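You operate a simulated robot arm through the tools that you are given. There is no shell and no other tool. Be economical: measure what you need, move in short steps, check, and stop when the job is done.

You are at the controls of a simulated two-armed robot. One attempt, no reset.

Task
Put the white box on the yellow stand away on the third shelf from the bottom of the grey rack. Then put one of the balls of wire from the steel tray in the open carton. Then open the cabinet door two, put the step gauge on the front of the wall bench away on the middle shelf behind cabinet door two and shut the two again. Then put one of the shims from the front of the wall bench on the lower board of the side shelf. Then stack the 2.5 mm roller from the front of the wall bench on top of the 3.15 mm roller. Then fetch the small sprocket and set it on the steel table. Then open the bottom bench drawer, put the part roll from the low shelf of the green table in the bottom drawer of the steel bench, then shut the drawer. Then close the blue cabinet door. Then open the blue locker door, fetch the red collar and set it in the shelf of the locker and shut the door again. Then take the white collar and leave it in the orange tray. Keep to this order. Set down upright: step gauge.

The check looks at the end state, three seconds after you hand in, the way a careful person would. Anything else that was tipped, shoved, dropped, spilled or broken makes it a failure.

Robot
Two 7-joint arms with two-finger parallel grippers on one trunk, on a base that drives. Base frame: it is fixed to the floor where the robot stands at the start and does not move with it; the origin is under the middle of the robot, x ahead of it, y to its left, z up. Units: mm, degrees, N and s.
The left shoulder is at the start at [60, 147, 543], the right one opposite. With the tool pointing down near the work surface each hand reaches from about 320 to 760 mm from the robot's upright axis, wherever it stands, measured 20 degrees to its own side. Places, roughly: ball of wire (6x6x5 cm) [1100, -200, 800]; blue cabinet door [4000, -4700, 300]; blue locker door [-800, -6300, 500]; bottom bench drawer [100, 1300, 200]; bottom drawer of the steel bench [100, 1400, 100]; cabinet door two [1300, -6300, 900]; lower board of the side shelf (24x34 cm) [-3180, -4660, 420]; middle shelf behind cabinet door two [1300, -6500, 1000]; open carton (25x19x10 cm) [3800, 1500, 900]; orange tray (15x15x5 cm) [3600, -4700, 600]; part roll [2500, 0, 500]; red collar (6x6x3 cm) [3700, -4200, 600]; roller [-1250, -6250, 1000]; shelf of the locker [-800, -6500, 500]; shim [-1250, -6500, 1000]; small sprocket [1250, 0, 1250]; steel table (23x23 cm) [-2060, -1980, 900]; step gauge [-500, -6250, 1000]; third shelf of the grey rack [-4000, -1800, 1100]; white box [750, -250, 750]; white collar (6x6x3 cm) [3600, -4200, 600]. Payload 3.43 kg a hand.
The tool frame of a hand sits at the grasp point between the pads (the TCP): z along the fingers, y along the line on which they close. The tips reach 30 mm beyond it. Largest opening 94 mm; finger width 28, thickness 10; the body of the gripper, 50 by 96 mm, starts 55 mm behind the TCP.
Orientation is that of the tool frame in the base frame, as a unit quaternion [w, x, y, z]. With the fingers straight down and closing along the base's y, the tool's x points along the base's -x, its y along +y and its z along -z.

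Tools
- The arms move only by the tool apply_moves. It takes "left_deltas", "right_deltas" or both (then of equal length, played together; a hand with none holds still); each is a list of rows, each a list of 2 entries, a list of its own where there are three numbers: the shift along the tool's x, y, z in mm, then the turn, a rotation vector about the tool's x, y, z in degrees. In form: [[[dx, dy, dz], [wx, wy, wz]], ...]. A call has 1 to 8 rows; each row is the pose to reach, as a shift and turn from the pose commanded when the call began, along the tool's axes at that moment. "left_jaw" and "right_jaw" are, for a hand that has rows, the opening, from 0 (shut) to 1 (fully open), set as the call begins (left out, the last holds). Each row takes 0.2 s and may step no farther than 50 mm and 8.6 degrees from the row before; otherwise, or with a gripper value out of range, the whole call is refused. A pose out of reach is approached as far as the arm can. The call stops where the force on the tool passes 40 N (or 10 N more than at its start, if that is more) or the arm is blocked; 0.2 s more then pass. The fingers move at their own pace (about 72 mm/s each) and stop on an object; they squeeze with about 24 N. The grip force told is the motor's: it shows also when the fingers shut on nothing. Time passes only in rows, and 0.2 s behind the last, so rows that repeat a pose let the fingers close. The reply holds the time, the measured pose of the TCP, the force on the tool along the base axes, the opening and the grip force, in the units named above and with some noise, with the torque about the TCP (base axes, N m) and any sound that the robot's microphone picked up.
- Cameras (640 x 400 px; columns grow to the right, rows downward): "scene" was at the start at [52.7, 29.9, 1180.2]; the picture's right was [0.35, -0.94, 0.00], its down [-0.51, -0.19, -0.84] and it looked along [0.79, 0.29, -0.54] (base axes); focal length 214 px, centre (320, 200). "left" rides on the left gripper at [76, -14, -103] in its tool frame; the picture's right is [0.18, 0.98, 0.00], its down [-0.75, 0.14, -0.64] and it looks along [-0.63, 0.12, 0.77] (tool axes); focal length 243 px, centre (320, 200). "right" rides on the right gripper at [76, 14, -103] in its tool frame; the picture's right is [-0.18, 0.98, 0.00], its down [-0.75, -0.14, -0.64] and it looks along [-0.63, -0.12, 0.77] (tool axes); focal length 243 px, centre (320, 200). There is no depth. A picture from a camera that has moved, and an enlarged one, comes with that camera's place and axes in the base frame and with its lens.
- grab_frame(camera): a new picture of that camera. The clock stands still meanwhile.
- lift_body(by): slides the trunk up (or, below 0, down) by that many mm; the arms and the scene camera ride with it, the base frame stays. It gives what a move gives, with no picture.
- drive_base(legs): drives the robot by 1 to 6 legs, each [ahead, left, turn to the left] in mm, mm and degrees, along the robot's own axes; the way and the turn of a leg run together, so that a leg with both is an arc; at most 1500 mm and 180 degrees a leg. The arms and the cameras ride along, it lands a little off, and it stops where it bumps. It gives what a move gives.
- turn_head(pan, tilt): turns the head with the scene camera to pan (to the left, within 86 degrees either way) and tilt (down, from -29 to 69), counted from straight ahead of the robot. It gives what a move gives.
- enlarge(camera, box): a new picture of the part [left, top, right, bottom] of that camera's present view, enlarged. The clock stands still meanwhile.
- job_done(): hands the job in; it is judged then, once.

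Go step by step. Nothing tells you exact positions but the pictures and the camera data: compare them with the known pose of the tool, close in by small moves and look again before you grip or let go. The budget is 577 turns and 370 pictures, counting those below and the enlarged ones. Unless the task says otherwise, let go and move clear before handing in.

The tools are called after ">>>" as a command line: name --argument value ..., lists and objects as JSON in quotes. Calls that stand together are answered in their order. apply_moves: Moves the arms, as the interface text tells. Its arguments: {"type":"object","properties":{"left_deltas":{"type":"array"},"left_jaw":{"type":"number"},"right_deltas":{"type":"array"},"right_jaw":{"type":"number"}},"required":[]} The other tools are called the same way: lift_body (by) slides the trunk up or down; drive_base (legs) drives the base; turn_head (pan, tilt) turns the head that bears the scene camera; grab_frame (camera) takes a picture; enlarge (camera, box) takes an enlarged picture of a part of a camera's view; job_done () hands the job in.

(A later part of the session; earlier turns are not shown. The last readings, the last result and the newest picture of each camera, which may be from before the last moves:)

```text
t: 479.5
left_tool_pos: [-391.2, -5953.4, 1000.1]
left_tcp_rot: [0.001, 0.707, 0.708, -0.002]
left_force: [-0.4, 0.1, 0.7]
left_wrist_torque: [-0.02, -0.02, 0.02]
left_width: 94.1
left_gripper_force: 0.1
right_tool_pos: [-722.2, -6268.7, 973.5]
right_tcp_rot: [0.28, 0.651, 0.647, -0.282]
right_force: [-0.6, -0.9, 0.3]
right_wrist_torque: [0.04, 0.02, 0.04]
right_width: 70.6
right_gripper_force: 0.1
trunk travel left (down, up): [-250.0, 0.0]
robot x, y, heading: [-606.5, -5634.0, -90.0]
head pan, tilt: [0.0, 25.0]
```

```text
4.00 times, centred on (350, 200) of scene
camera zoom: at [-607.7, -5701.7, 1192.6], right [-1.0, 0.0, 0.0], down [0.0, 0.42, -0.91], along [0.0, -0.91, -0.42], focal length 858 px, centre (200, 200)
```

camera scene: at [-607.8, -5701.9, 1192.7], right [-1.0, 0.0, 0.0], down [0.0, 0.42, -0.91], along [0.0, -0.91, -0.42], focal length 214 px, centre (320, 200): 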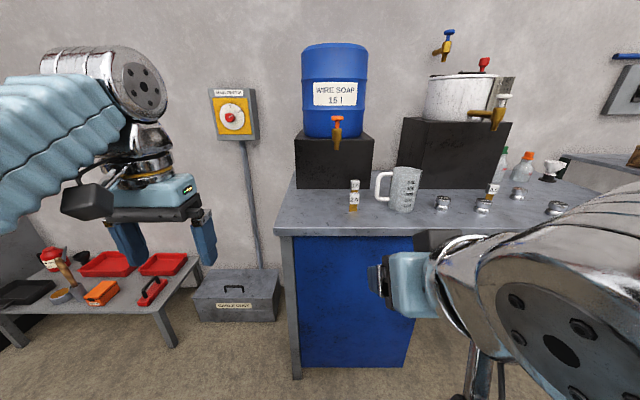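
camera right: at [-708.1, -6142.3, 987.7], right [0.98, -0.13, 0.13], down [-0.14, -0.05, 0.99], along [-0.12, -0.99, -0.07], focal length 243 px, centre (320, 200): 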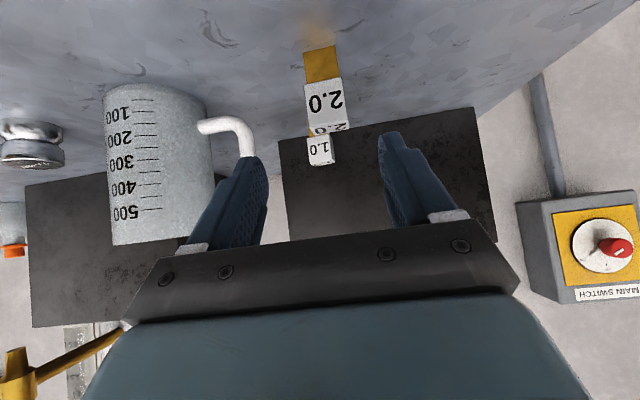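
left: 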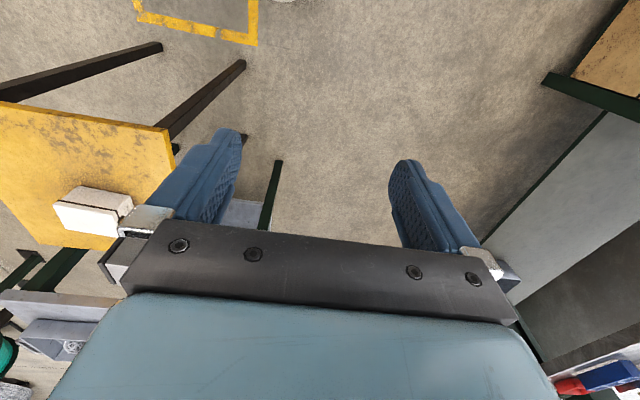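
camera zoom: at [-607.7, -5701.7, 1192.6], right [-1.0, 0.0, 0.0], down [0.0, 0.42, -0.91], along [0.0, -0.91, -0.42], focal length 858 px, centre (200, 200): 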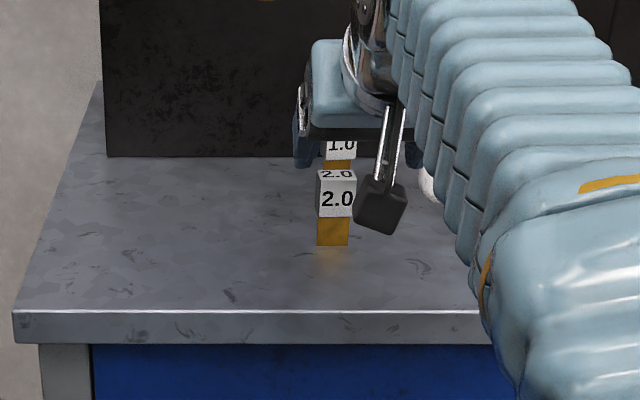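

Position is a little uncertain in depth, so I'll come closer in a small step and look again.

>>> apply_moves --right_deltas '[[[4, 5, 19], [0, 0, 0]], [[8, 9, 36], [0, 0, 0]]]'

>>> grab_frame --camera "right"

>>> enlarge --camera "scene" --box '[310, 150, 390, 200]'

```text
t: 480.1
left_tool_pos: [-390.9, -5953.1, 999.1]
left_tcp_rot: [0.0, 0.706, 0.708, -0.002]
left_force: [0.3, 0.0, -0.4]
left_wrist_torque: [-0.01, -0.01, 0.02]
left_width: 94.1
left_gripper_force: 0.1
right_tool_pos: [-715.7, -6289.8, 943.7]
right_tcp_rot: [0.279, 0.652, 0.646, -0.282]
right_force: [-0.2, 0.4, -0.7]
right_wrist_torque: [0.0, 0.0, 0.01]
right_width: 70.4
right_gripper_force: 0.1
trunk travel left (down, up): [-250.0, 0.0]
robot x, y, heading: [-608.3, -5639.2, -90.2]
head pan, tilt: [0.0, 25.0]
```

```text
237 pictures are left
camera right: at [-700.6, -6162.9, 956.8], right [0.98, -0.13, 0.13], down [-0.14, -0.05, 0.99], along [-0.13, -0.99, -0.07], focal length 243 px, centre (320, 200)
```

right: 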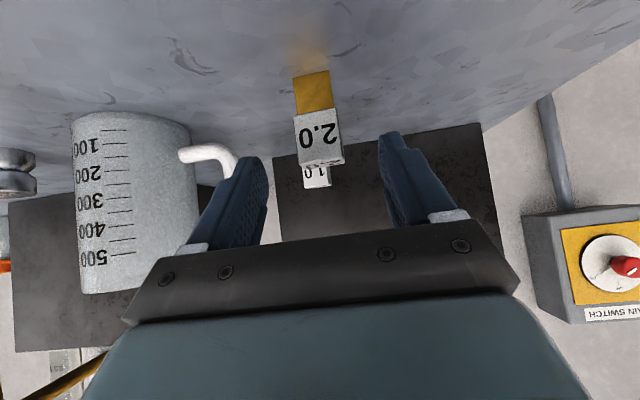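

```text
8.00 times, centred on (350, 175) of scene
camera zoom: at [-607.8, -5701.9, 1192.6], right [-1.0, 0.0, 0.0], down [0.0, 0.42, -0.91], along [0.0, -0.91, -0.42], focal length 1716 px, centre (80, 400)
```

zoom: 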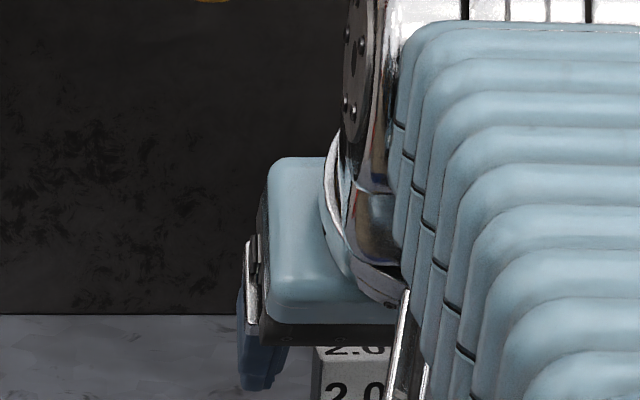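

Now consistent: cube centre ≈(-716,-6325,907), bench z≈864. Move in and grip.

>>> apply_moves --right_deltas '[[[1, 0, 25], [0, 0, 0]], [[3, 0, 48], [0, 0, 0]]]'

>>> grab_frame --camera "right"

```text
t: 480.7
left_tool_pos: [-391.8, -5953.9, 999.8]
left_tcp_rot: [0.0, 0.706, 0.708, -0.002]
left_force: [-0.4, 0.8, 0.2]
left_wrist_torque: [-0.05, -0.02, 0.02]
left_width: 94.1
left_gripper_force: 0.1
right_tool_pos: [-718.0, -6321.7, 908.4]
right_tcp_rot: [0.279, 0.652, 0.646, -0.282]
right_force: [0.2, -0.8, 0.2]
right_wrist_torque: [-0.02, 0.02, 0.01]
right_width: 70.6
right_gripper_force: 0.1
trunk travel left (down, up): [-250.0, 0.0]
robot x, y, heading: [-604.8, -5641.2, -89.9]
head pan, tilt: [0.0, 25.0]
```

```text
235 pictures are left
camera right: at [-701.7, -6195.2, 921.8], right [0.98, -0.14, 0.13], down [-0.14, -0.05, 0.99], along [-0.13, -0.99, -0.07], focal length 243 px, centre (320, 200)
```

right: 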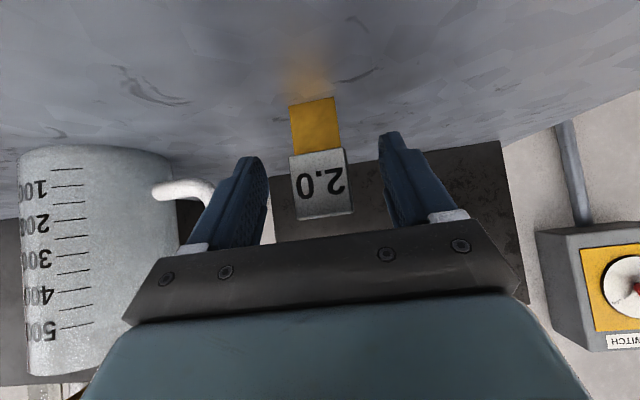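

>>> apply_moves --right_deltas '[[[0, 0, 3], [0, 0, 0]], [[0, 0, 3], [0, 0, 0]], [[0, 0, 3], [0, 0, 0]], [[0, 0, 3], [0, 0, 0]]]' --right_jaw 0

>>> apply_moves --right_deltas '[[[-3, 0, -3], [0, 0, 0]], [[-10, 0, -10], [0, 0, 0]], [[-22, 0, -22], [0, 0, 0]], [[-36, 0, -36], [0, 0, 0]], [[-50, 0, -50], [0, 0, 0]]]'

>>> grab_frame --camera "right"

```text
t: 481.7
left_tool_pos: [-390.7, -5953.1, 1000.1]
left_tcp_rot: [0.001, 0.706, 0.708, -0.001]
left_force: [0.2, -0.1, 0.2]
left_wrist_torque: [0.01, -0.03, 0.02]
left_width: 93.8
left_gripper_force: 0.2
right_tool_pos: [-717.0, -6323.6, 905.8]
right_tcp_rot: [0.279, 0.652, 0.647, -0.281]
right_force: [-0.2, -0.5, 0.2]
right_wrist_torque: [-0.01, 0.02, 0.0]
right_width: 33.6
right_gripper_force: 23.9
trunk travel left (down, up): [-250.0, 0.0]
robot x, y, heading: [-605.5, -5636.4, -89.8]
head pan, tilt: [0.0, 25.0]
```

```text
t: 482.9
left_tool_pos: [-390.1, -5953.9, 999.0]
left_tcp_rot: [0.0, 0.706, 0.708, -0.002]
left_force: [0.3, -0.3, 0.7]
left_wrist_torque: [0.02, 0.01, -0.02]
left_width: 94.1
left_gripper_force: 0.1
right_tool_pos: [-716.4, -6323.0, 977.6]
right_tcp_rot: [0.28, 0.652, 0.646, -0.282]
right_force: [0.3, 0.1, -0.4]
right_wrist_torque: [0.03, -0.03, 0.0]
right_width: 33.3
right_gripper_force: 23.8
trunk travel left (down, up): [-250.0, 0.0]
robot x, y, heading: [-606.1, -5638.0, -90.1]
head pan, tilt: [0.0, 25.0]
```

```text
234 pictures are left
camera right: at [-701.2, -6196.1, 990.8], right [0.98, -0.13, 0.13], down [-0.14, -0.05, 0.99], along [-0.13, -0.99, -0.07], focal length 243 px, centre (320, 200)
```

right: 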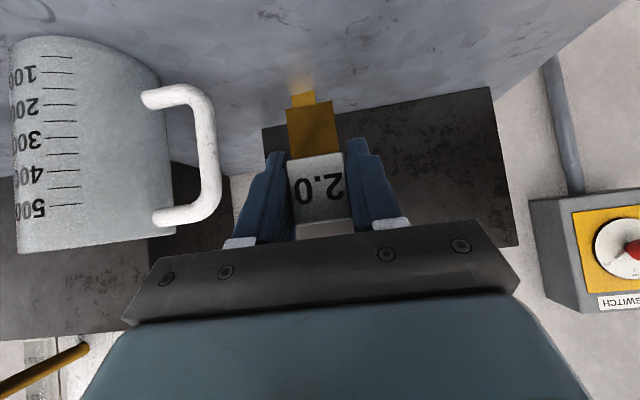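

Shim held. I'll retract, drive west to the side shelf and approach its lower board from the south side.

>>> apply_moves --right_deltas '[[[0, 0, -30], [0, 0, 0]], [[20, 0, -65], [0, 0, 0]], [[45, 0, -95], [0, 0, 0]], [[75, 0, -125], [0, 0, 0]], [[105, 0, -155], [0, 0, 0]], [[135, 0, -185], [0, 0, 0]]]'

>>> drive_base --legs '[[-70, 0, 0], [0, 0, -90], [1300, 0, 0], [1350, 0, 0], [0, 0, -90]]'

>>> turn_head --pan 0 --tilt 30

>>> grab_frame --camera "scene"

>>> grab_frame --camera "right"

```text
t: 484.3
left_tool_pos: [-390.6, -5953.3, 999.7]
left_tcp_rot: [0.0, 0.706, 0.708, -0.002]
left_force: [-0.6, 1.2, -0.4]
left_wrist_torque: [0.05, 0.02, -0.01]
left_width: 94.1
left_gripper_force: 0.0
right_tool_pos: [-712.2, -6093.7, 1002.4]
right_tcp_rot: [0.28, 0.652, 0.646, -0.281]
right_force: [0.4, -0.4, -0.5]
right_wrist_torque: [0.0, 0.03, -0.01]
right_width: 33.6
right_gripper_force: 23.6
trunk travel left (down, up): [-250.0, 0.0]
robot x, y, heading: [-610.8, -5640.9, -90.0]
head pan, tilt: [0.0, 25.0]
```

```text
t: 505.3
left_tool_pos: [-3395.9, -5162.4, 999.6]
left_tcp_rot: [0.001, -0.692, 0.721, 0.0]
left_force: [-0.1, 0.3, 0.5]
left_wrist_torque: [-0.01, -0.02, 0.0]
left_width: 93.8
left_gripper_force: 0.1
right_tool_pos: [-3070.4, -5034.9, 1003.0]
right_tcp_rot: [0.287, -0.633, 0.665, 0.274]
right_force: [0.0, -0.3, -0.2]
right_wrist_torque: [0.01, 0.01, 0.01]
right_width: 33.3
right_gripper_force: 24.0
trunk travel left (down, up): [-250.0, 0.0]
robot x, y, heading: [-3192.5, -5487.2, 87.5]
head pan, tilt: [0.0, 25.0]
```

```text
t: 505.9
left_tool_pos: [-3397.1, -5163.1, 1000.4]
left_tcp_rot: [0.001, -0.693, 0.721, 0.0]
left_force: [-0.3, 0.3, 0.6]
left_wrist_torque: [-0.02, 0.02, -0.02]
left_width: 94.0
left_gripper_force: 0.1
right_tool_pos: [-3068.8, -5035.6, 1003.6]
right_tcp_rot: [0.287, -0.632, 0.666, 0.273]
right_force: [0.0, -0.2, 0.4]
right_wrist_torque: [-0.02, 0.0, -0.03]
right_width: 33.3
right_gripper_force: 23.7
trunk travel left (down, up): [-250.0, 0.0]
robot x, y, heading: [-3195.9, -5489.4, 87.4]
head pan, tilt: [0.0, 30.0]
```

```text
233 pictures are left
camera scene: at [-3192.2, -5426.8, 1184.7], right [1.0, -0.04, 0.0], down [-0.02, -0.5, -0.87], along [0.04, 0.87, -0.5], focal length 214 px, centre (320, 200)
```

scene: 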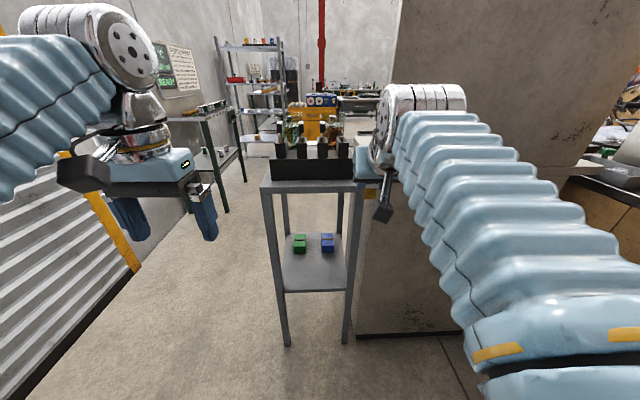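

```text
232 pictures are left
camera right: at [-3091.0, -5161.5, 1016.4], right [-0.98, 0.18, 0.13], down [0.14, 0.04, 0.99], along [0.17, 0.98, -0.07], focal length 243 px, centre (320, 200)
```

right: 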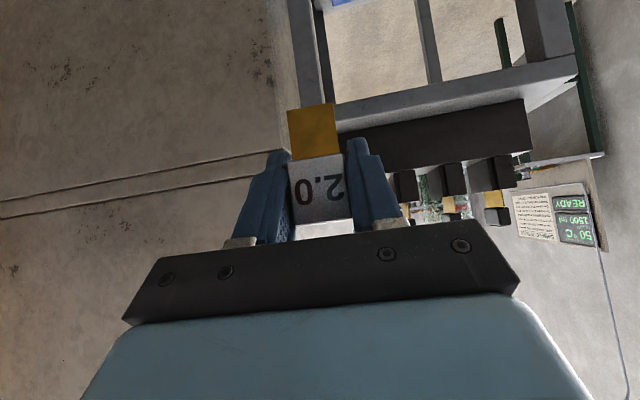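

The lower board spans x≈-3310…-3050, y≈-4843…-4490 with its southern half free. I'll align the base and lower the hand in front of it.

>>> drive_base --legs '[[0, 100, 2.5]]'

>>> apply_moves --right_deltas '[[[28, 0, 40], [0, 0, 0]], [[56, 0, 80], [0, 0, 0]], [[84, 0, 120], [0, 0, 0]], [[112, 0, 160], [0, 0, 0]], [[140, 0, 200], [0, 0, 0]], [[168, 0, 240], [0, 0, 0]], [[196, 0, 280], [0, 0, 0]], [[224, 0, 320], [0, 0, 0]]]'

>>> grab_frame --camera "scene"

>>> grab_frame --camera "right"

```text
t: 507.1
left_tool_pos: [-3508.9, -5168.7, 999.5]
left_tcp_rot: [-0.001, 0.708, -0.706, 0.0]
left_force: [0.4, -0.1, 0.2]
left_wrist_torque: [0.01, 0.03, 0.0]
left_width: 94.1
left_gripper_force: 0.1
right_tool_pos: [-3188.3, -5028.9, 1002.3]
right_tcp_rot: [0.282, -0.646, 0.652, 0.279]
right_force: [0.2, 0.6, -0.6]
right_wrist_torque: [0.0, 0.02, 0.01]
right_width: 33.4
right_gripper_force: 24.4
trunk travel left (down, up): [-250.0, 0.0]
robot x, y, heading: [-3294.5, -5481.5, 90.1]
head pan, tilt: [0.0, 30.0]
```

```text
t: 508.9
left_tool_pos: [-3509.4, -5169.1, 999.0]
left_tcp_rot: [-0.002, 0.708, -0.706, 0.0]
left_force: [0.1, -0.3, 1.0]
left_wrist_torque: [0.02, 0.01, 0.0]
left_width: 93.7
left_gripper_force: 0.1
right_tool_pos: [-3188.5, -4952.7, 623.0]
right_tcp_rot: [0.282, -0.646, 0.652, 0.28]
right_force: [0.0, 0.2, -0.3]
right_wrist_torque: [0.0, -0.03, 0.0]
right_width: 33.4
right_gripper_force: 23.8
trunk travel left (down, up): [-250.0, 0.0]
robot x, y, heading: [-3292.0, -5484.1, 90.0]
head pan, tilt: [0.0, 30.0]
```

```text
231 pictures are left
camera scene: at [-3294.6, -5424.8, 1184.7], right [1.0, 0.0, 0.0], down [0.0, -0.5, -0.87], along [0.0, 0.87, -0.5], focal length 214 px, centre (320, 200)
```

scene: 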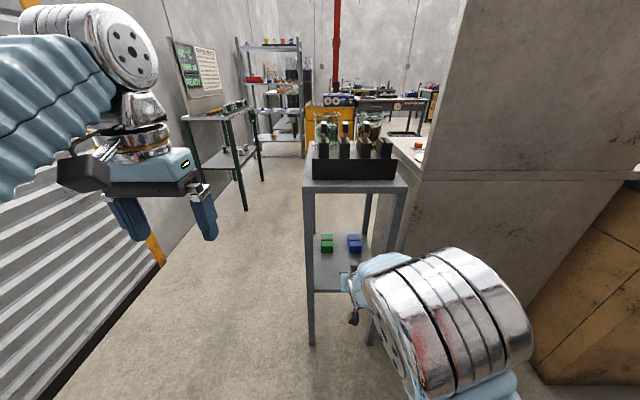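

```text
230 pictures are left
camera right: at [-3204.2, -5080.1, 635.6], right [-0.98, 0.14, 0.13], down [0.14, 0.05, 0.99], along [0.13, 0.99, -0.07], focal length 243 px, centre (320, 200)
```

right: 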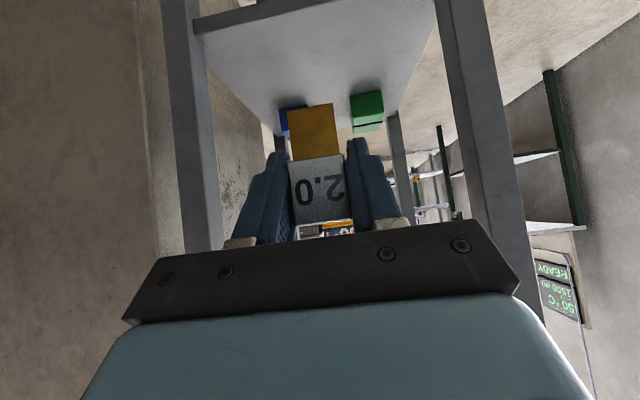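

Board z≈420 confirmed. Go in to just above the board.

>>> apply_moves --right_deltas '[[[-5, 0, 45], [0, 0, 0]], [[-10, 0, 92], [0, 0, 0]], [[-14, 0, 140], [0, 0, 0]], [[-19, 0, 188], [0, 0, 0]], [[-23, 0, 232], [0, 0, 0]]]'

>>> grab_frame --camera "right"

>>> enlarge --camera "scene" --box '[280, 200, 440, 300]'

```text
t: 510.1
left_tool_pos: [-3510.8, -5169.3, 999.2]
left_tcp_rot: [-0.002, 0.707, -0.707, -0.001]
left_force: [-0.5, 0.7, -0.1]
left_wrist_torque: [0.03, 0.02, 0.01]
left_width: 94.0
left_gripper_force: 0.0
right_tool_pos: [-3191.7, -4784.3, 493.9]
right_tcp_rot: [0.282, -0.647, 0.651, 0.28]
right_force: [-1.2, 0.7, -1.0]
right_wrist_torque: [0.0, 0.02, -0.01]
right_width: 33.5
right_gripper_force: 24.3
right hand out of reach, approached as far as the arm can: row 5
trunk travel left (down, up): [-250.0, 0.0]
robot x, y, heading: [-3294.4, -5483.0, 89.8]
head pan, tilt: [0.0, 30.0]
```

```text
229 pictures are left
camera right: at [-3208.4, -4911.3, 506.9], right [-0.98, 0.13, 0.13], down [0.14, 0.05, 0.99], along [0.13, 0.99, -0.07], focal length 243 px, centre (320, 200)
```

right: 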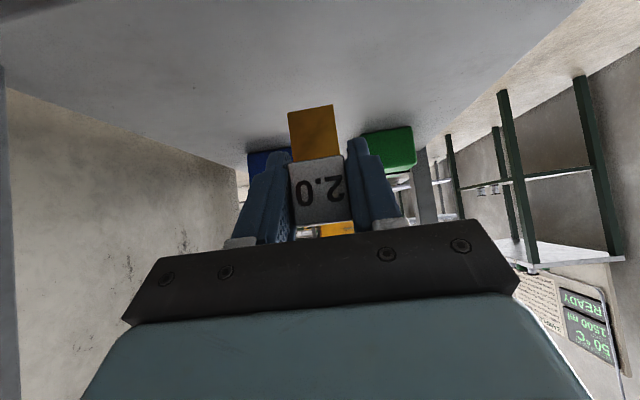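

```text
4.00 times, centred on (360, 250) of scene
camera zoom: at [-3294.5, -5424.6, 1184.7], right [1.0, 0.0, 0.0], down [0.0, -0.5, -0.87], along [0.0, 0.87, -0.5], focal length 858 px, centre (160, 0)
```

zoom: 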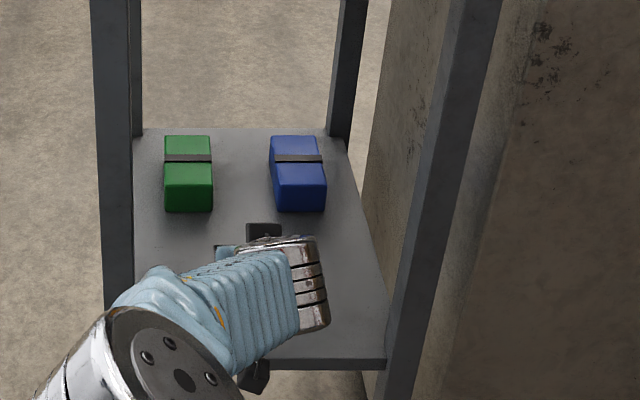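

At reach limit but the spot (59 mm inside the edge) is fine. I'll lower the trunk to set it down.

>>> lift_body --by -24

>>> grab_frame --camera "right"

```text
t: 510.8
left_tool_pos: [-3509.7, -5169.1, 975.3]
left_tcp_rot: [-0.002, 0.708, -0.707, 0.0]
left_force: [0.1, 0.1, -0.7]
left_wrist_torque: [-0.01, 0.03, -0.01]
left_width: 94.2
left_gripper_force: 0.1
right_tool_pos: [-3193.0, -4784.7, 469.6]
right_tcp_rot: [0.282, -0.646, 0.652, 0.279]
right_force: [0.1, -0.4, -1.0]
right_wrist_torque: [0.0, 0.01, -0.01]
right_width: 33.4
right_gripper_force: 24.0
trunk travel left (down, up): [-226.0, 24.0]
robot x, y, heading: [-3291.7, -5479.7, 90.3]
head pan, tilt: [0.0, 30.0]
```

```text
227 pictures are left
camera right: at [-3208.5, -4911.7, 483.0], right [-0.98, 0.14, 0.13], down [0.14, 0.05, 0.99], along [0.13, 0.99, -0.07], focal length 243 px, centre (320, 200)
```

right: 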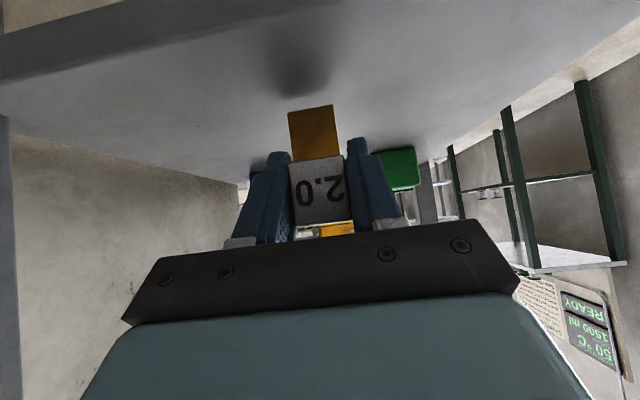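

>>> lift_body --by -6

>>> lift_body --by -4

>>> grab_frame --camera "right"

```text
t: 511.3
left_tool_pos: [-3508.5, -5169.4, 970.3]
left_tcp_rot: [-0.002, 0.708, -0.706, 0.0]
left_force: [-0.4, 0.3, -0.7]
left_wrist_torque: [0.0, -0.01, 0.02]
left_width: 94.0
left_gripper_force: 0.1
right_tool_pos: [-3193.3, -4784.4, 464.8]
right_tcp_rot: [0.283, -0.646, 0.651, 0.28]
right_force: [0.4, 0.1, 5.2]
right_wrist_torque: [0.08, -0.02, 0.0]
right_width: 33.7
right_gripper_force: 23.7
trunk travel left (down, up): [-220.0, 30.0]
robot x, y, heading: [-3293.2, -5485.0, 90.2]
head pan, tilt: [0.0, 30.0]
```

```text
t: 511.9
left_tool_pos: [-3509.7, -5169.5, 966.4]
left_tcp_rot: [-0.002, 0.707, -0.707, 0.0]
left_force: [0.9, 0.5, -0.1]
left_wrist_torque: [0.01, -0.02, 0.04]
left_width: 94.3
left_gripper_force: 0.0
right_tool_pos: [-3193.5, -4784.0, 463.2]
right_tcp_rot: [0.284, -0.645, 0.652, 0.281]
right_force: [0.8, 0.7, 24.0]
right_wrist_torque: [0.1, -0.04, -0.02]
right_width: 33.7
right_gripper_force: 23.9
trunk travel left (down, up): [-216.0, 34.0]
robot x, y, heading: [-3292.4, -5483.6, 89.9]
head pan, tilt: [0.0, 30.0]
```

```text
226 pictures are left
camera right: at [-3208.6, -4911.4, 475.6], right [-0.98, 0.14, 0.13], down [0.14, 0.04, 0.99], along [0.13, 0.99, -0.06], focal length 243 px, centre (320, 200)
```

right: 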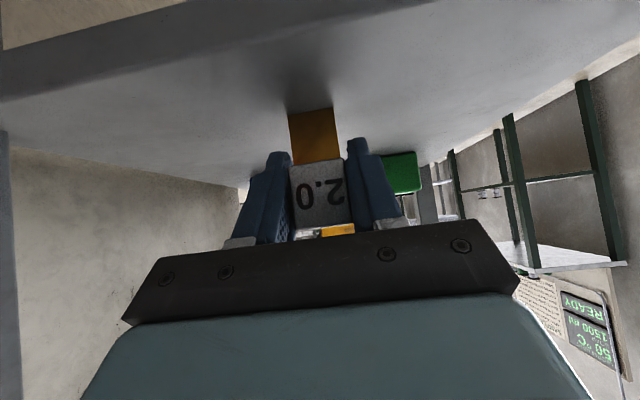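

On the board. Relax 3 mm, open, withdraw.

>>> lift_body --by 3

>>> apply_moves --right_deltas '[[[0, 0, 0], [0, 0, 0]], [[0, 0, 0], [0, 0, 0]], [[0, 0, 0], [0, 0, 0]]]' --right_jaw 0.75

>>> apply_moves --right_deltas '[[[0, 0, -25], [0, 0, 0]], [[0, 0, -60], [0, 0, 0]], [[0, 0, -105], [0, 0, 0]], [[-5, 0, -150], [0, 0, 0]], [[-5, 0, -195], [0, 0, 0]]]'

>>> grab_frame --camera "right"

```text
t: 512.4
left_tool_pos: [-3511.1, -5169.5, 969.5]
left_tcp_rot: [-0.002, 0.708, -0.706, 0.0]
left_force: [0.7, 0.1, 0.2]
left_wrist_torque: [0.03, 0.0, 0.0]
left_width: 93.9
left_gripper_force: 0.0
right_tool_pos: [-3191.5, -4786.0, 462.1]
right_tcp_rot: [0.282, -0.646, 0.651, 0.28]
right_force: [-0.1, 2.2, 12.5]
right_wrist_torque: [0.1, 0.02, 0.04]
right_width: 33.4
right_gripper_force: 24.1
trunk travel left (down, up): [-219.0, 31.0]
robot x, y, heading: [-3292.8, -5485.3, 90.0]
head pan, tilt: [0.0, 30.0]
```

```text
t: 513.2
left_tool_pos: [-3509.2, -5169.4, 968.5]
left_tcp_rot: [-0.001, 0.707, -0.707, -0.001]
left_force: [0.2, 0.4, -0.3]
left_wrist_torque: [-0.01, -0.02, 0.0]
left_width: 93.9
left_gripper_force: 0.0
right_tool_pos: [-3192.5, -4785.6, 462.4]
right_tcp_rot: [0.281, -0.647, 0.652, 0.279]
right_force: [0.2, -0.3, -0.6]
right_wrist_torque: [0.01, 0.01, -0.05]
right_width: 70.4
right_gripper_force: 0.0
trunk travel left (down, up): [-219.0, 31.0]
robot x, y, heading: [-3294.5, -5485.2, 90.1]
head pan, tilt: [0.0, 30.0]
```

```text
t: 514.4
left_tool_pos: [-3509.9, -5168.9, 968.3]
left_tcp_rot: [-0.002, 0.707, -0.707, 0.0]
left_force: [0.0, 0.8, 0.7]
left_wrist_torque: [-0.03, -0.01, 0.01]
left_width: 94.0
left_gripper_force: 0.0
right_tool_pos: [-3193.3, -4922.6, 599.8]
right_tcp_rot: [0.282, -0.646, 0.653, 0.279]
right_force: [-0.5, -0.9, -0.6]
right_wrist_torque: [-0.02, 0.03, -0.03]
right_width: 70.4
right_gripper_force: 0.0
trunk travel left (down, up): [-219.0, 31.0]
robot x, y, heading: [-3293.2, -5482.6, 90.0]
head pan, tilt: [0.0, 30.0]
```

```text
225 pictures are left
camera right: at [-3208.6, -5049.4, 612.4], right [-0.98, 0.13, 0.13], down [0.14, 0.05, 0.99], along [0.13, 0.99, -0.07], focal length 243 px, centre (320, 200)
```

right: 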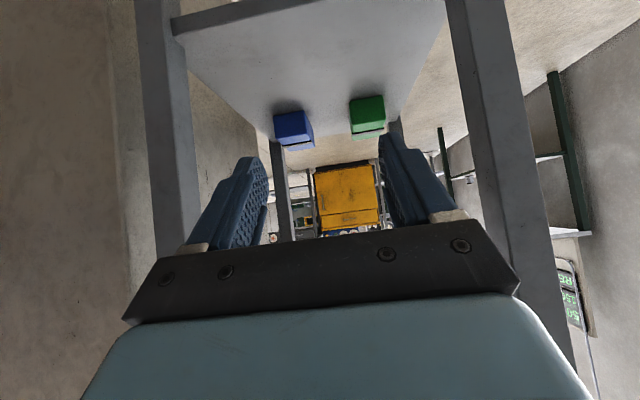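

The shim isn't where I expect it on the board. I'll look with the scene camera.

>>> apply_moves --right_deltas '[[[0, -40, -20], [0, 0, 0]], [[0, -80, -30], [0, 0, 0]], [[0, -120, -40], [0, 0, 0]]]'

>>> grab_frame --camera "scene"

>>> enlarge --camera "scene" --box '[280, 200, 440, 300]'

```text
t: 515.2
left_tool_pos: [-3510.1, -5169.4, 968.8]
left_tcp_rot: [0.0, 0.708, -0.706, 0.0]
left_force: [-0.4, 0.2, 0.3]
left_wrist_torque: [0.01, 0.0, 0.0]
left_width: 94.0
left_gripper_force: 0.0
right_tool_pos: [-3072.2, -4956.3, 627.8]
right_tcp_rot: [0.283, -0.646, 0.651, 0.279]
right_force: [0.3, 0.7, 0.6]
right_wrist_torque: [0.01, -0.03, -0.01]
right_width: 70.4
right_gripper_force: 0.2
trunk travel left (down, up): [-219.0, 31.0]
robot x, y, heading: [-3291.2, -5480.4, 90.0]
head pan, tilt: [0.0, 30.0]
```

```text
224 pictures are left
camera scene: at [-3294.9, -5424.5, 1153.6], right [1.0, 0.0, 0.0], down [0.0, -0.5, -0.87], along [0.0, 0.87, -0.5], focal length 214 px, centre (320, 200)
```

scene: 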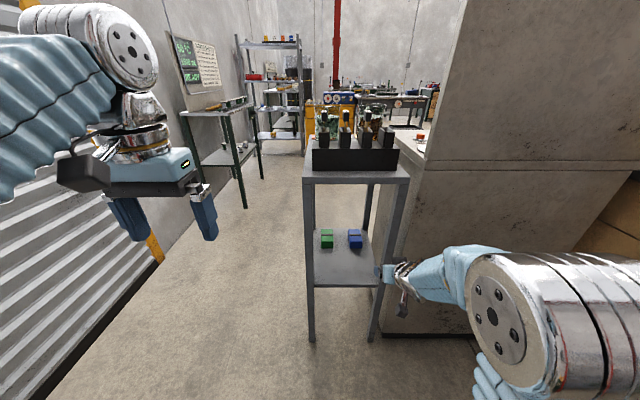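

```text
4.00 times, centred on (360, 250) of scene
camera zoom: at [-3294.9, -5424.5, 1153.6], right [1.0, 0.0, 0.0], down [0.0, -0.5, -0.87], along [0.0, 0.87, -0.5], focal length 858 px, centre (160, 0)
```

zoom: 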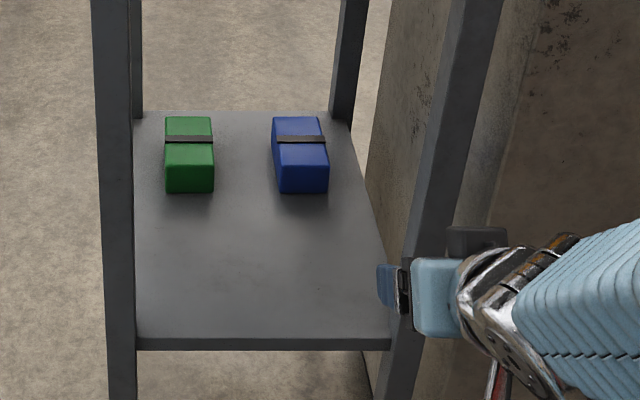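

The board shows only the two boxes, so the shim was dragged off when I withdrew. I'll search the floor and the gripper.

>>> turn_head --pan -8 --tilt 60

>>> grab_frame --camera "scene"

>>> grab_frame --camera "right"

```text
t: 516.1
left_tool_pos: [-3508.4, -5168.9, 969.5]
left_tcp_rot: [-0.001, 0.708, -0.706, 0.0]
left_force: [0.7, 0.2, -0.2]
left_wrist_torque: [0.01, 0.01, 0.01]
left_width: 94.0
left_gripper_force: 0.1
right_tool_pos: [-3071.4, -4956.0, 628.5]
right_tcp_rot: [0.281, -0.646, 0.652, 0.28]
right_force: [0.3, -0.4, -0.6]
right_wrist_torque: [0.02, 0.01, 0.02]
right_width: 70.7
right_gripper_force: 0.0
trunk travel left (down, up): [-219.0, 31.0]
robot x, y, heading: [-3294.1, -5484.8, 89.9]
head pan, tilt: [-8.0, 60.0]
```

```text
222 pictures are left
camera scene: at [-3285.3, -5449.0, 1111.6], right [0.99, -0.14, 0.0], down [-0.12, -0.86, -0.5], along [0.07, 0.5, -0.87], focal length 214 px, centre (320, 200)
```

scene: 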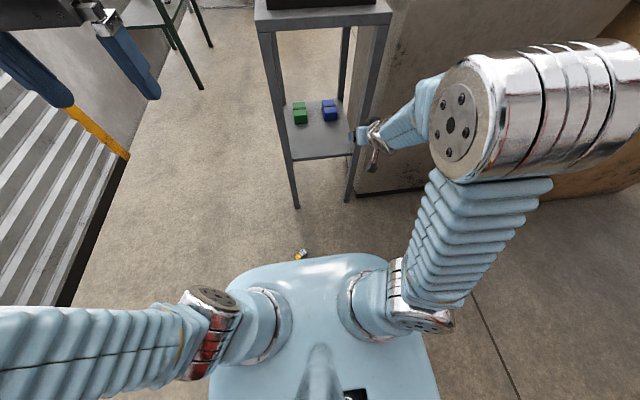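

```text
221 pictures are left
camera right: at [-3088.3, -5082.9, 641.4], right [-0.98, 0.14, 0.13], down [0.14, 0.05, 0.99], along [0.13, 0.99, -0.07], focal length 243 px, centre (320, 200)
```

right: 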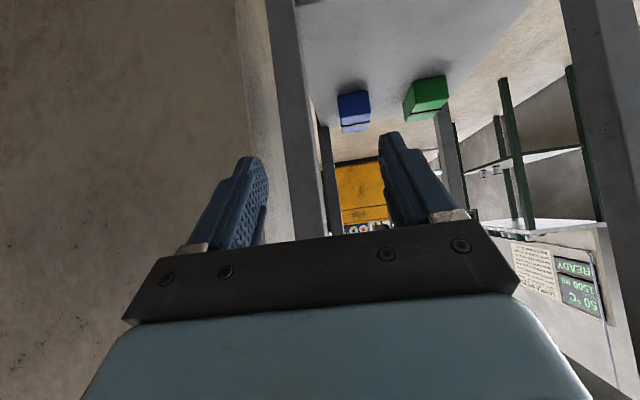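

The shim fell to the floor near (-3345,-5124). I'll recover it: back up, lower the trunk, and look at it.

>>> drive_base --legs '[[-200, 0, 0]]'

>>> apply_moves --right_deltas '[[[0, 30, 0], [0, 7.5, 0]], [[0, 60, 0], [0, 15, 0]], [[0, 90, 0], [0, 22.5, 0]], [[0, 120, 0], [0, 30, 0]], [[0, 140, 0], [0, 37.5, 0]], [[0, 140, 0], [0, 45, 0]], [[0, 140, 0], [0, 45, 0]]]' --right_jaw 1

>>> grab_frame --camera "right"

>>> grab_frame --camera "scene"

```text
t: 517.7
left_tool_pos: [-3510.2, -5370.7, 967.6]
left_tcp_rot: [-0.001, 0.709, -0.705, 0.0]
left_force: [1.4, 0.2, -0.3]
left_wrist_torque: [0.01, 0.01, 0.02]
left_width: 94.0
left_gripper_force: 0.1
right_tool_pos: [-3073.9, -5156.5, 628.1]
right_tcp_rot: [0.282, -0.647, 0.651, 0.279]
right_force: [0.7, 0.5, 0.6]
right_wrist_torque: [-0.01, -0.01, -0.01]
right_width: 70.6
right_gripper_force: 0.1
trunk travel left (down, up): [-219.0, 31.0]
robot x, y, heading: [-3291.2, -5685.2, 90.3]
head pan, tilt: [-8.0, 60.0]
```

```text
t: 519.3
left_tool_pos: [-3509.6, -5371.0, 968.5]
left_tcp_rot: [-0.001, 0.709, -0.705, 0.0]
left_force: [-0.4, -0.3, 0.0]
left_wrist_torque: [-0.01, -0.04, -0.03]
left_width: 93.9
left_gripper_force: 0.0
right_tool_pos: [-3214.0, -5156.0, 627.3]
right_tcp_rot: [0.01, -0.705, 0.709, 0.011]
right_force: [0.1, -0.3, -0.1]
right_wrist_torque: [0.01, -0.02, -0.01]
right_width: 94.2
right_gripper_force: 0.0
trunk travel left (down, up): [-219.0, 31.0]
robot x, y, heading: [-3288.6, -5682.4, 90.3]
head pan, tilt: [-8.0, 60.0]
```

```text
220 pictures are left
camera right: at [-3228.8, -5236.2, 726.7], right [-0.98, 0.19, 0.01], down [0.14, 0.73, 0.66], along [0.12, 0.65, -0.75], focal length 243 px, centre (320, 200)
```

right: 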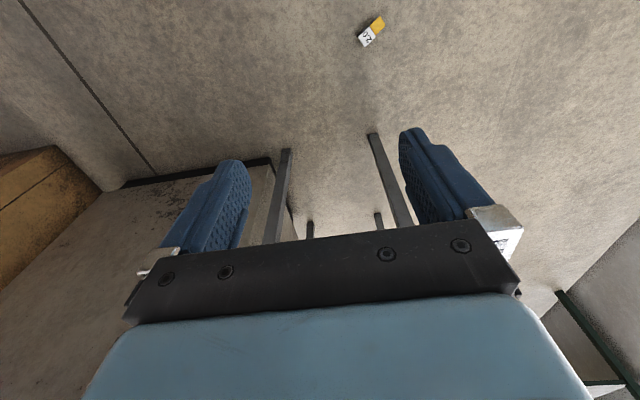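

```text
219 pictures are left
camera scene: at [-3285.1, -5650.3, 1111.6], right [0.99, -0.14, 0.0], down [-0.12, -0.86, -0.5], along [0.07, 0.5, -0.87], focal length 214 px, centre (320, 200)
```

scene: 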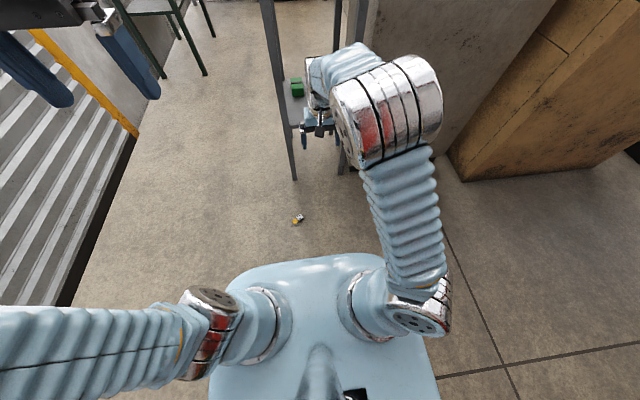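

The shim lies at (-3340,-5125) with its brass end toward the southwest. If I face 40° and grip it fingers-down, pitching the hand forward later will bring it upright. I'll position the base for that.

>>> drive_base --legs '[[0, 513, 0], [359, 0, 0], [0, 0, -49.8]]'

>>> lift_body --by -215

>>> grab_frame --camera "right"

>>> turn_head --pan -15 --tilt 60

>>> grab_frame --camera "scene"

```text
t: 526.4
left_tool_pos: [-3687.6, -4963.7, 969.3]
left_tcp_rot: [0.001, -0.335, 0.942, -0.001]
left_force: [-0.1, -0.3, -0.8]
left_wrist_torque: [0.03, 0.05, -0.03]
left_width: 94.1
left_gripper_force: 0.1
right_tool_pos: [-3334.3, -5061.3, 627.5]
right_tcp_rot: [0.015, -0.33, 0.944, 0.004]
right_force: [-0.3, 0.5, 0.8]
right_wrist_torque: [0.01, 0.01, 0.0]
right_width: 94.0
right_gripper_force: 0.0
trunk travel left (down, up): [-219.0, 31.0]
robot x, y, heading: [-3795.1, -5330.1, 39.2]
head pan, tilt: [-8.0, 60.0]
```

```text
t: 528.7
left_tool_pos: [-3687.1, -4962.6, 753.8]
left_tcp_rot: [0.002, -0.334, 0.943, -0.001]
left_force: [-0.7, -1.2, 0.4]
left_wrist_torque: [-0.02, 0.02, -0.03]
left_width: 94.2
left_gripper_force: 0.1
right_tool_pos: [-3334.1, -5059.9, 412.8]
right_tcp_rot: [0.016, -0.329, 0.944, 0.005]
right_force: [0.2, 0.6, 0.1]
right_wrist_torque: [-0.01, -0.01, 0.04]
right_width: 94.1
right_gripper_force: 0.0
trunk travel left (down, up): [-4.0, 246.0]
robot x, y, heading: [-3797.2, -5330.7, 39.1]
head pan, tilt: [-8.0, 60.0]
```

```text
218 pictures are left
camera right: at [-3405.9, -5099.2, 511.6], right [-0.47, 0.88, 0.01], down [0.66, 0.35, 0.67], along [0.59, 0.32, -0.75], focal length 243 px, centre (320, 200)
```

right: 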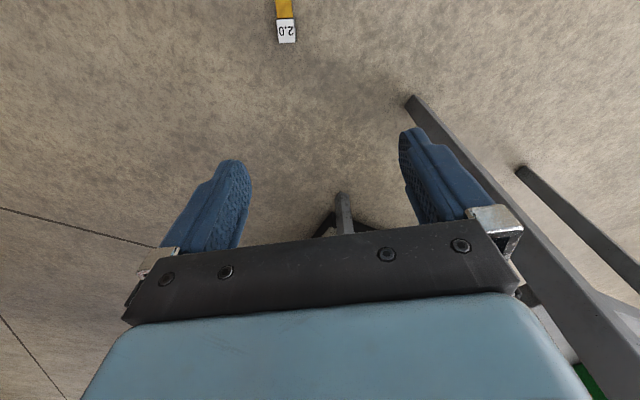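

```text
t: 529.4
left_tool_pos: [-3688.1, -4963.5, 752.8]
left_tcp_rot: [0.001, -0.335, 0.942, 0.0]
left_force: [0.0, -0.3, 0.0]
left_wrist_torque: [0.03, -0.05, 0.0]
left_width: 93.9
left_gripper_force: 0.2
right_tool_pos: [-3333.2, -5060.1, 412.3]
right_tcp_rot: [0.015, -0.33, 0.944, 0.006]
right_force: [-0.4, 0.7, 0.5]
right_wrist_torque: [0.05, 0.0, -0.02]
right_width: 94.1
right_gripper_force: 0.1
trunk travel left (down, up): [-4.0, 246.0]
robot x, y, heading: [-3794.4, -5333.4, 39.0]
head pan, tilt: [-15.0, 60.0]
```

```text
217 pictures are left
camera scene: at [-3759.2, -5323.0, 896.6], right [0.41, -0.91, 0.0], down [-0.79, -0.35, -0.5], along [0.46, 0.2, -0.87], focal length 214 px, centre (320, 200)
```

scene: 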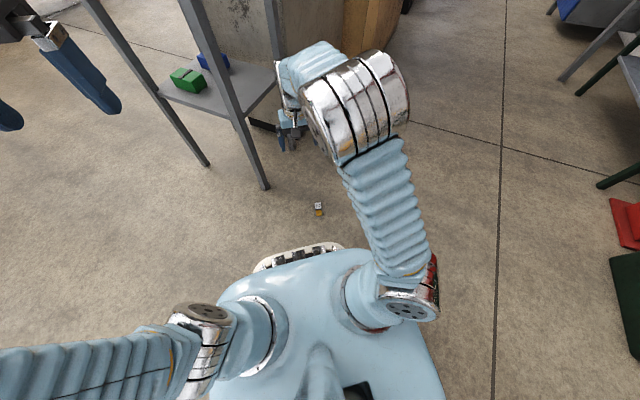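

The cube is at about (-3327,-5117) on the floor, axis aligned with the hand. I'll tilt the hand 20° back and lower toward it.

>>> apply_moves --right_deltas '[[[5, -8, 43], [0, 4, 0]], [[10, -16, 86], [0, 8, 0]], [[15, -24, 129], [0, 12, 0]], [[20, -32, 172], [0, 16, 0]], [[25, -40, 215], [0, 20, 0]], [[31, -48, 255], [0, 20, 0]], [[31, -48, 290], [0, 20, 0]]]'

>>> grab_frame --camera "right"

```text
t: 531.0
left_tool_pos: [-3687.5, -4963.5, 753.1]
left_tcp_rot: [0.002, -0.335, 0.942, 0.0]
left_force: [0.4, 0.0, -0.1]
left_wrist_torque: [-0.02, 0.0, 0.01]
left_width: 94.2
left_gripper_force: 0.0
right_tool_pos: [-3370.4, -5120.9, 167.2]
right_tcp_rot: [-0.148, -0.326, 0.932, -0.053]
right_force: [-0.1, -0.2, 0.0]
right_wrist_torque: [-0.01, -0.02, 0.0]
right_width: 94.2
right_gripper_force: 0.0
right hand out of reach, approached as far as the arm can: row 5, 6, 7
trunk travel left (down, up): [-4.0, 246.0]
robot x, y, heading: [-3795.6, -5333.1, 38.9]
head pan, tilt: [-15.0, 60.0]
```

```text
216 pictures are left
camera right: at [-3411.2, -5135.9, 286.5], right [-0.48, 0.88, -0.06], down [0.8, 0.46, 0.38], along [0.36, 0.13, -0.92], focal length 243 px, centre (320, 200)
```

right: 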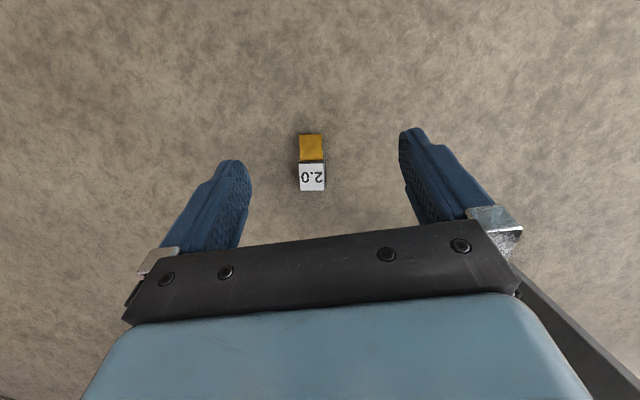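

The tilt ran into a joint limit down here; I'll go back to straight-down and descend over the cube.

>>> apply_moves --right_deltas '[[[-10, -6, 0], [0, -6, 0]], [[-25, -12, 10], [0, -12, 0]], [[-40, -20, 30], [0, -17, 0]], [[-52, -28, 55], [0, -17, 0]], [[-62, -28, 82], [0, -17, 0]]]'

>>> grab_frame --camera "right"

```text
t: 532.2
left_tool_pos: [-3687.2, -4963.2, 754.5]
left_tcp_rot: [0.002, -0.334, 0.942, 0.0]
left_force: [-1.1, 0.1, -0.9]
left_wrist_torque: [0.0, -0.02, 0.0]
left_width: 94.2
left_gripper_force: 0.0
right_tool_pos: [-3357.2, -5123.4, 113.4]
right_tcp_rot: [-0.009, -0.33, 0.944, -0.005]
right_force: [0.9, 0.2, 0.2]
right_wrist_torque: [-0.03, 0.03, 0.0]
right_width: 93.9
right_gripper_force: 0.1
right hand out of reach, approached as far as the arm can: row 3, 4, 5
trunk travel left (down, up): [-4.0, 246.0]
robot x, y, heading: [-3795.4, -5333.0, 39.0]
head pan, tilt: [-15.0, 60.0]
```

```text
215 pictures are left
camera right: at [-3425.6, -5159.1, 216.6], right [-0.47, 0.88, -0.01], down [0.69, 0.37, 0.63], along [0.56, 0.29, -0.78], focal length 243 px, centre (320, 200)
```

right: 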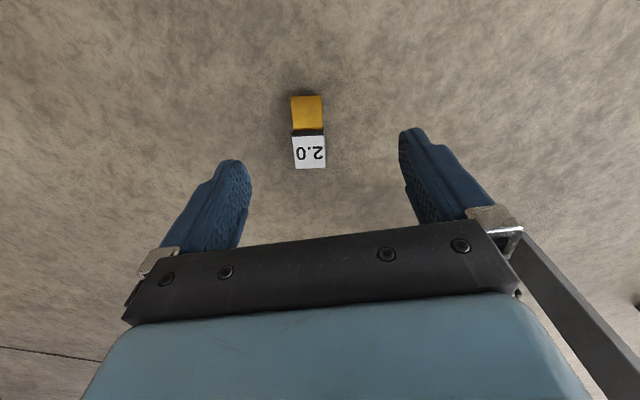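

I'll bring the base 65 mm closer so the straight-down reach is easier.

>>> drive_base --legs '[[65, 0, 0]]'

>>> apply_moves --right_deltas '[[[20, -9, 10], [0, 0, 0]], [[40, -18, 20], [0, 0, 0]], [[40, -18, 40], [0, 0, 0]], [[40, -18, 52], [0, 0, 0]]]'

>>> grab_frame --camera "right"

```text
t: 533.2
left_tool_pos: [-3637.7, -4923.0, 754.4]
left_tcp_rot: [0.002, -0.335, 0.942, 0.0]
left_force: [0.6, 0.7, 0.1]
left_wrist_torque: [-0.02, -0.01, 0.01]
left_width: 94.1
left_gripper_force: 0.0
right_tool_pos: [-3307.5, -5083.4, 113.5]
right_tcp_rot: [-0.01, -0.331, 0.944, -0.004]
right_force: [1.1, 0.2, -0.5]
right_wrist_torque: [0.0, 0.0, -0.01]
right_width: 94.0
right_gripper_force: 0.1
trunk travel left (down, up): [-4.0, 246.0]
robot x, y, heading: [-3744.8, -5287.1, 39.2]
head pan, tilt: [-15.0, 60.0]
```

```text
t: 534.2
left_tool_pos: [-3638.2, -4922.6, 753.8]
left_tcp_rot: [0.002, -0.335, 0.942, 0.0]
left_force: [0.4, -0.5, -0.3]
left_wrist_torque: [-0.03, -0.02, -0.02]
left_width: 94.4
left_gripper_force: 0.0
right_tool_pos: [-3343.9, -5119.7, 86.2]
right_tcp_rot: [-0.01, -0.331, 0.944, -0.005]
right_force: [-0.8, -0.5, -0.5]
right_wrist_torque: [-0.01, 0.01, -0.01]
right_width: 94.0
right_gripper_force: 0.1
right hand out of reach, approached as far as the arm can: row 2, 3, 4
trunk travel left (down, up): [-4.0, 246.0]
robot x, y, heading: [-3745.6, -5286.9, 39.1]
head pan, tilt: [-15.0, 60.0]
```

```text
214 pictures are left
camera right: at [-3411.0, -5154.4, 189.7], right [-0.47, 0.88, -0.01], down [0.69, 0.37, 0.63], along [0.56, 0.29, -0.78], focal length 243 px, centre (320, 200)
```

right: 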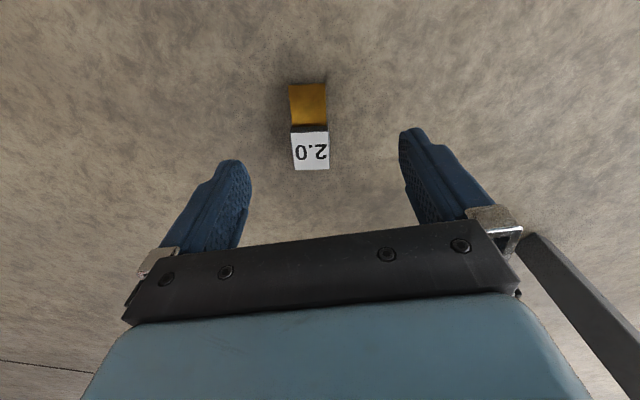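

Straight-down runs out at low height. I'll tilt the fingers 20° forward instead, which the arm reaches more easily.

>>> apply_moves --right_deltas '[[[0, 0, -10], [0, -7, 0]], [[0, 0, -10], [0, -14, 0]], [[0, 0, -10], [0, -20, 0]], [[-10, 0, 10], [0, -20, 0]], [[-15, 0, 30], [0, -20, 0]]]'

>>> grab_frame --camera "right"

```text
t: 535.4
left_tool_pos: [-3637.6, -4922.8, 754.1]
left_tcp_rot: [0.002, -0.335, 0.942, -0.001]
left_force: [-0.5, 0.1, -0.4]
left_wrist_torque: [-0.03, 0.01, -0.01]
left_width: 93.9
left_gripper_force: 0.2
right_tool_pos: [-3338.7, -5111.7, 74.4]
right_tcp_rot: [0.155, -0.327, 0.931, 0.053]
right_force: [0.1, 0.2, 0.8]
right_wrist_torque: [-0.03, 0.04, -0.01]
right_width: 94.1
right_gripper_force: 0.0
right hand out of reach, approached as far as the arm can: row 5
trunk travel left (down, up): [-4.0, 246.0]
robot x, y, heading: [-3744.2, -5289.7, 39.1]
head pan, tilt: [-15.0, 60.0]
```

```text
213 pictures are left
camera right: at [-3430.3, -5166.4, 145.7], right [-0.48, 0.88, 0.06], down [0.48, 0.21, 0.85], along [0.73, 0.43, -0.52], focal length 243 px, centre (320, 200)
```

right: 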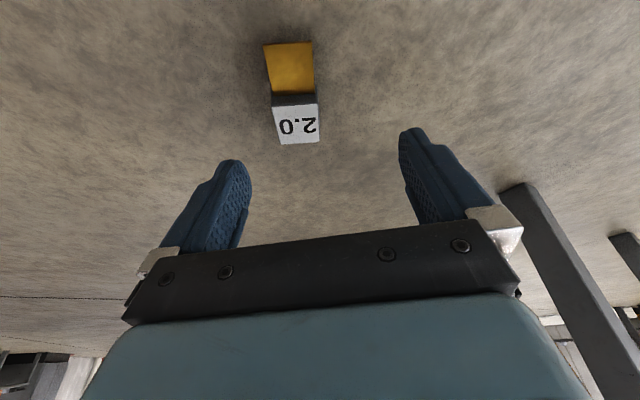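

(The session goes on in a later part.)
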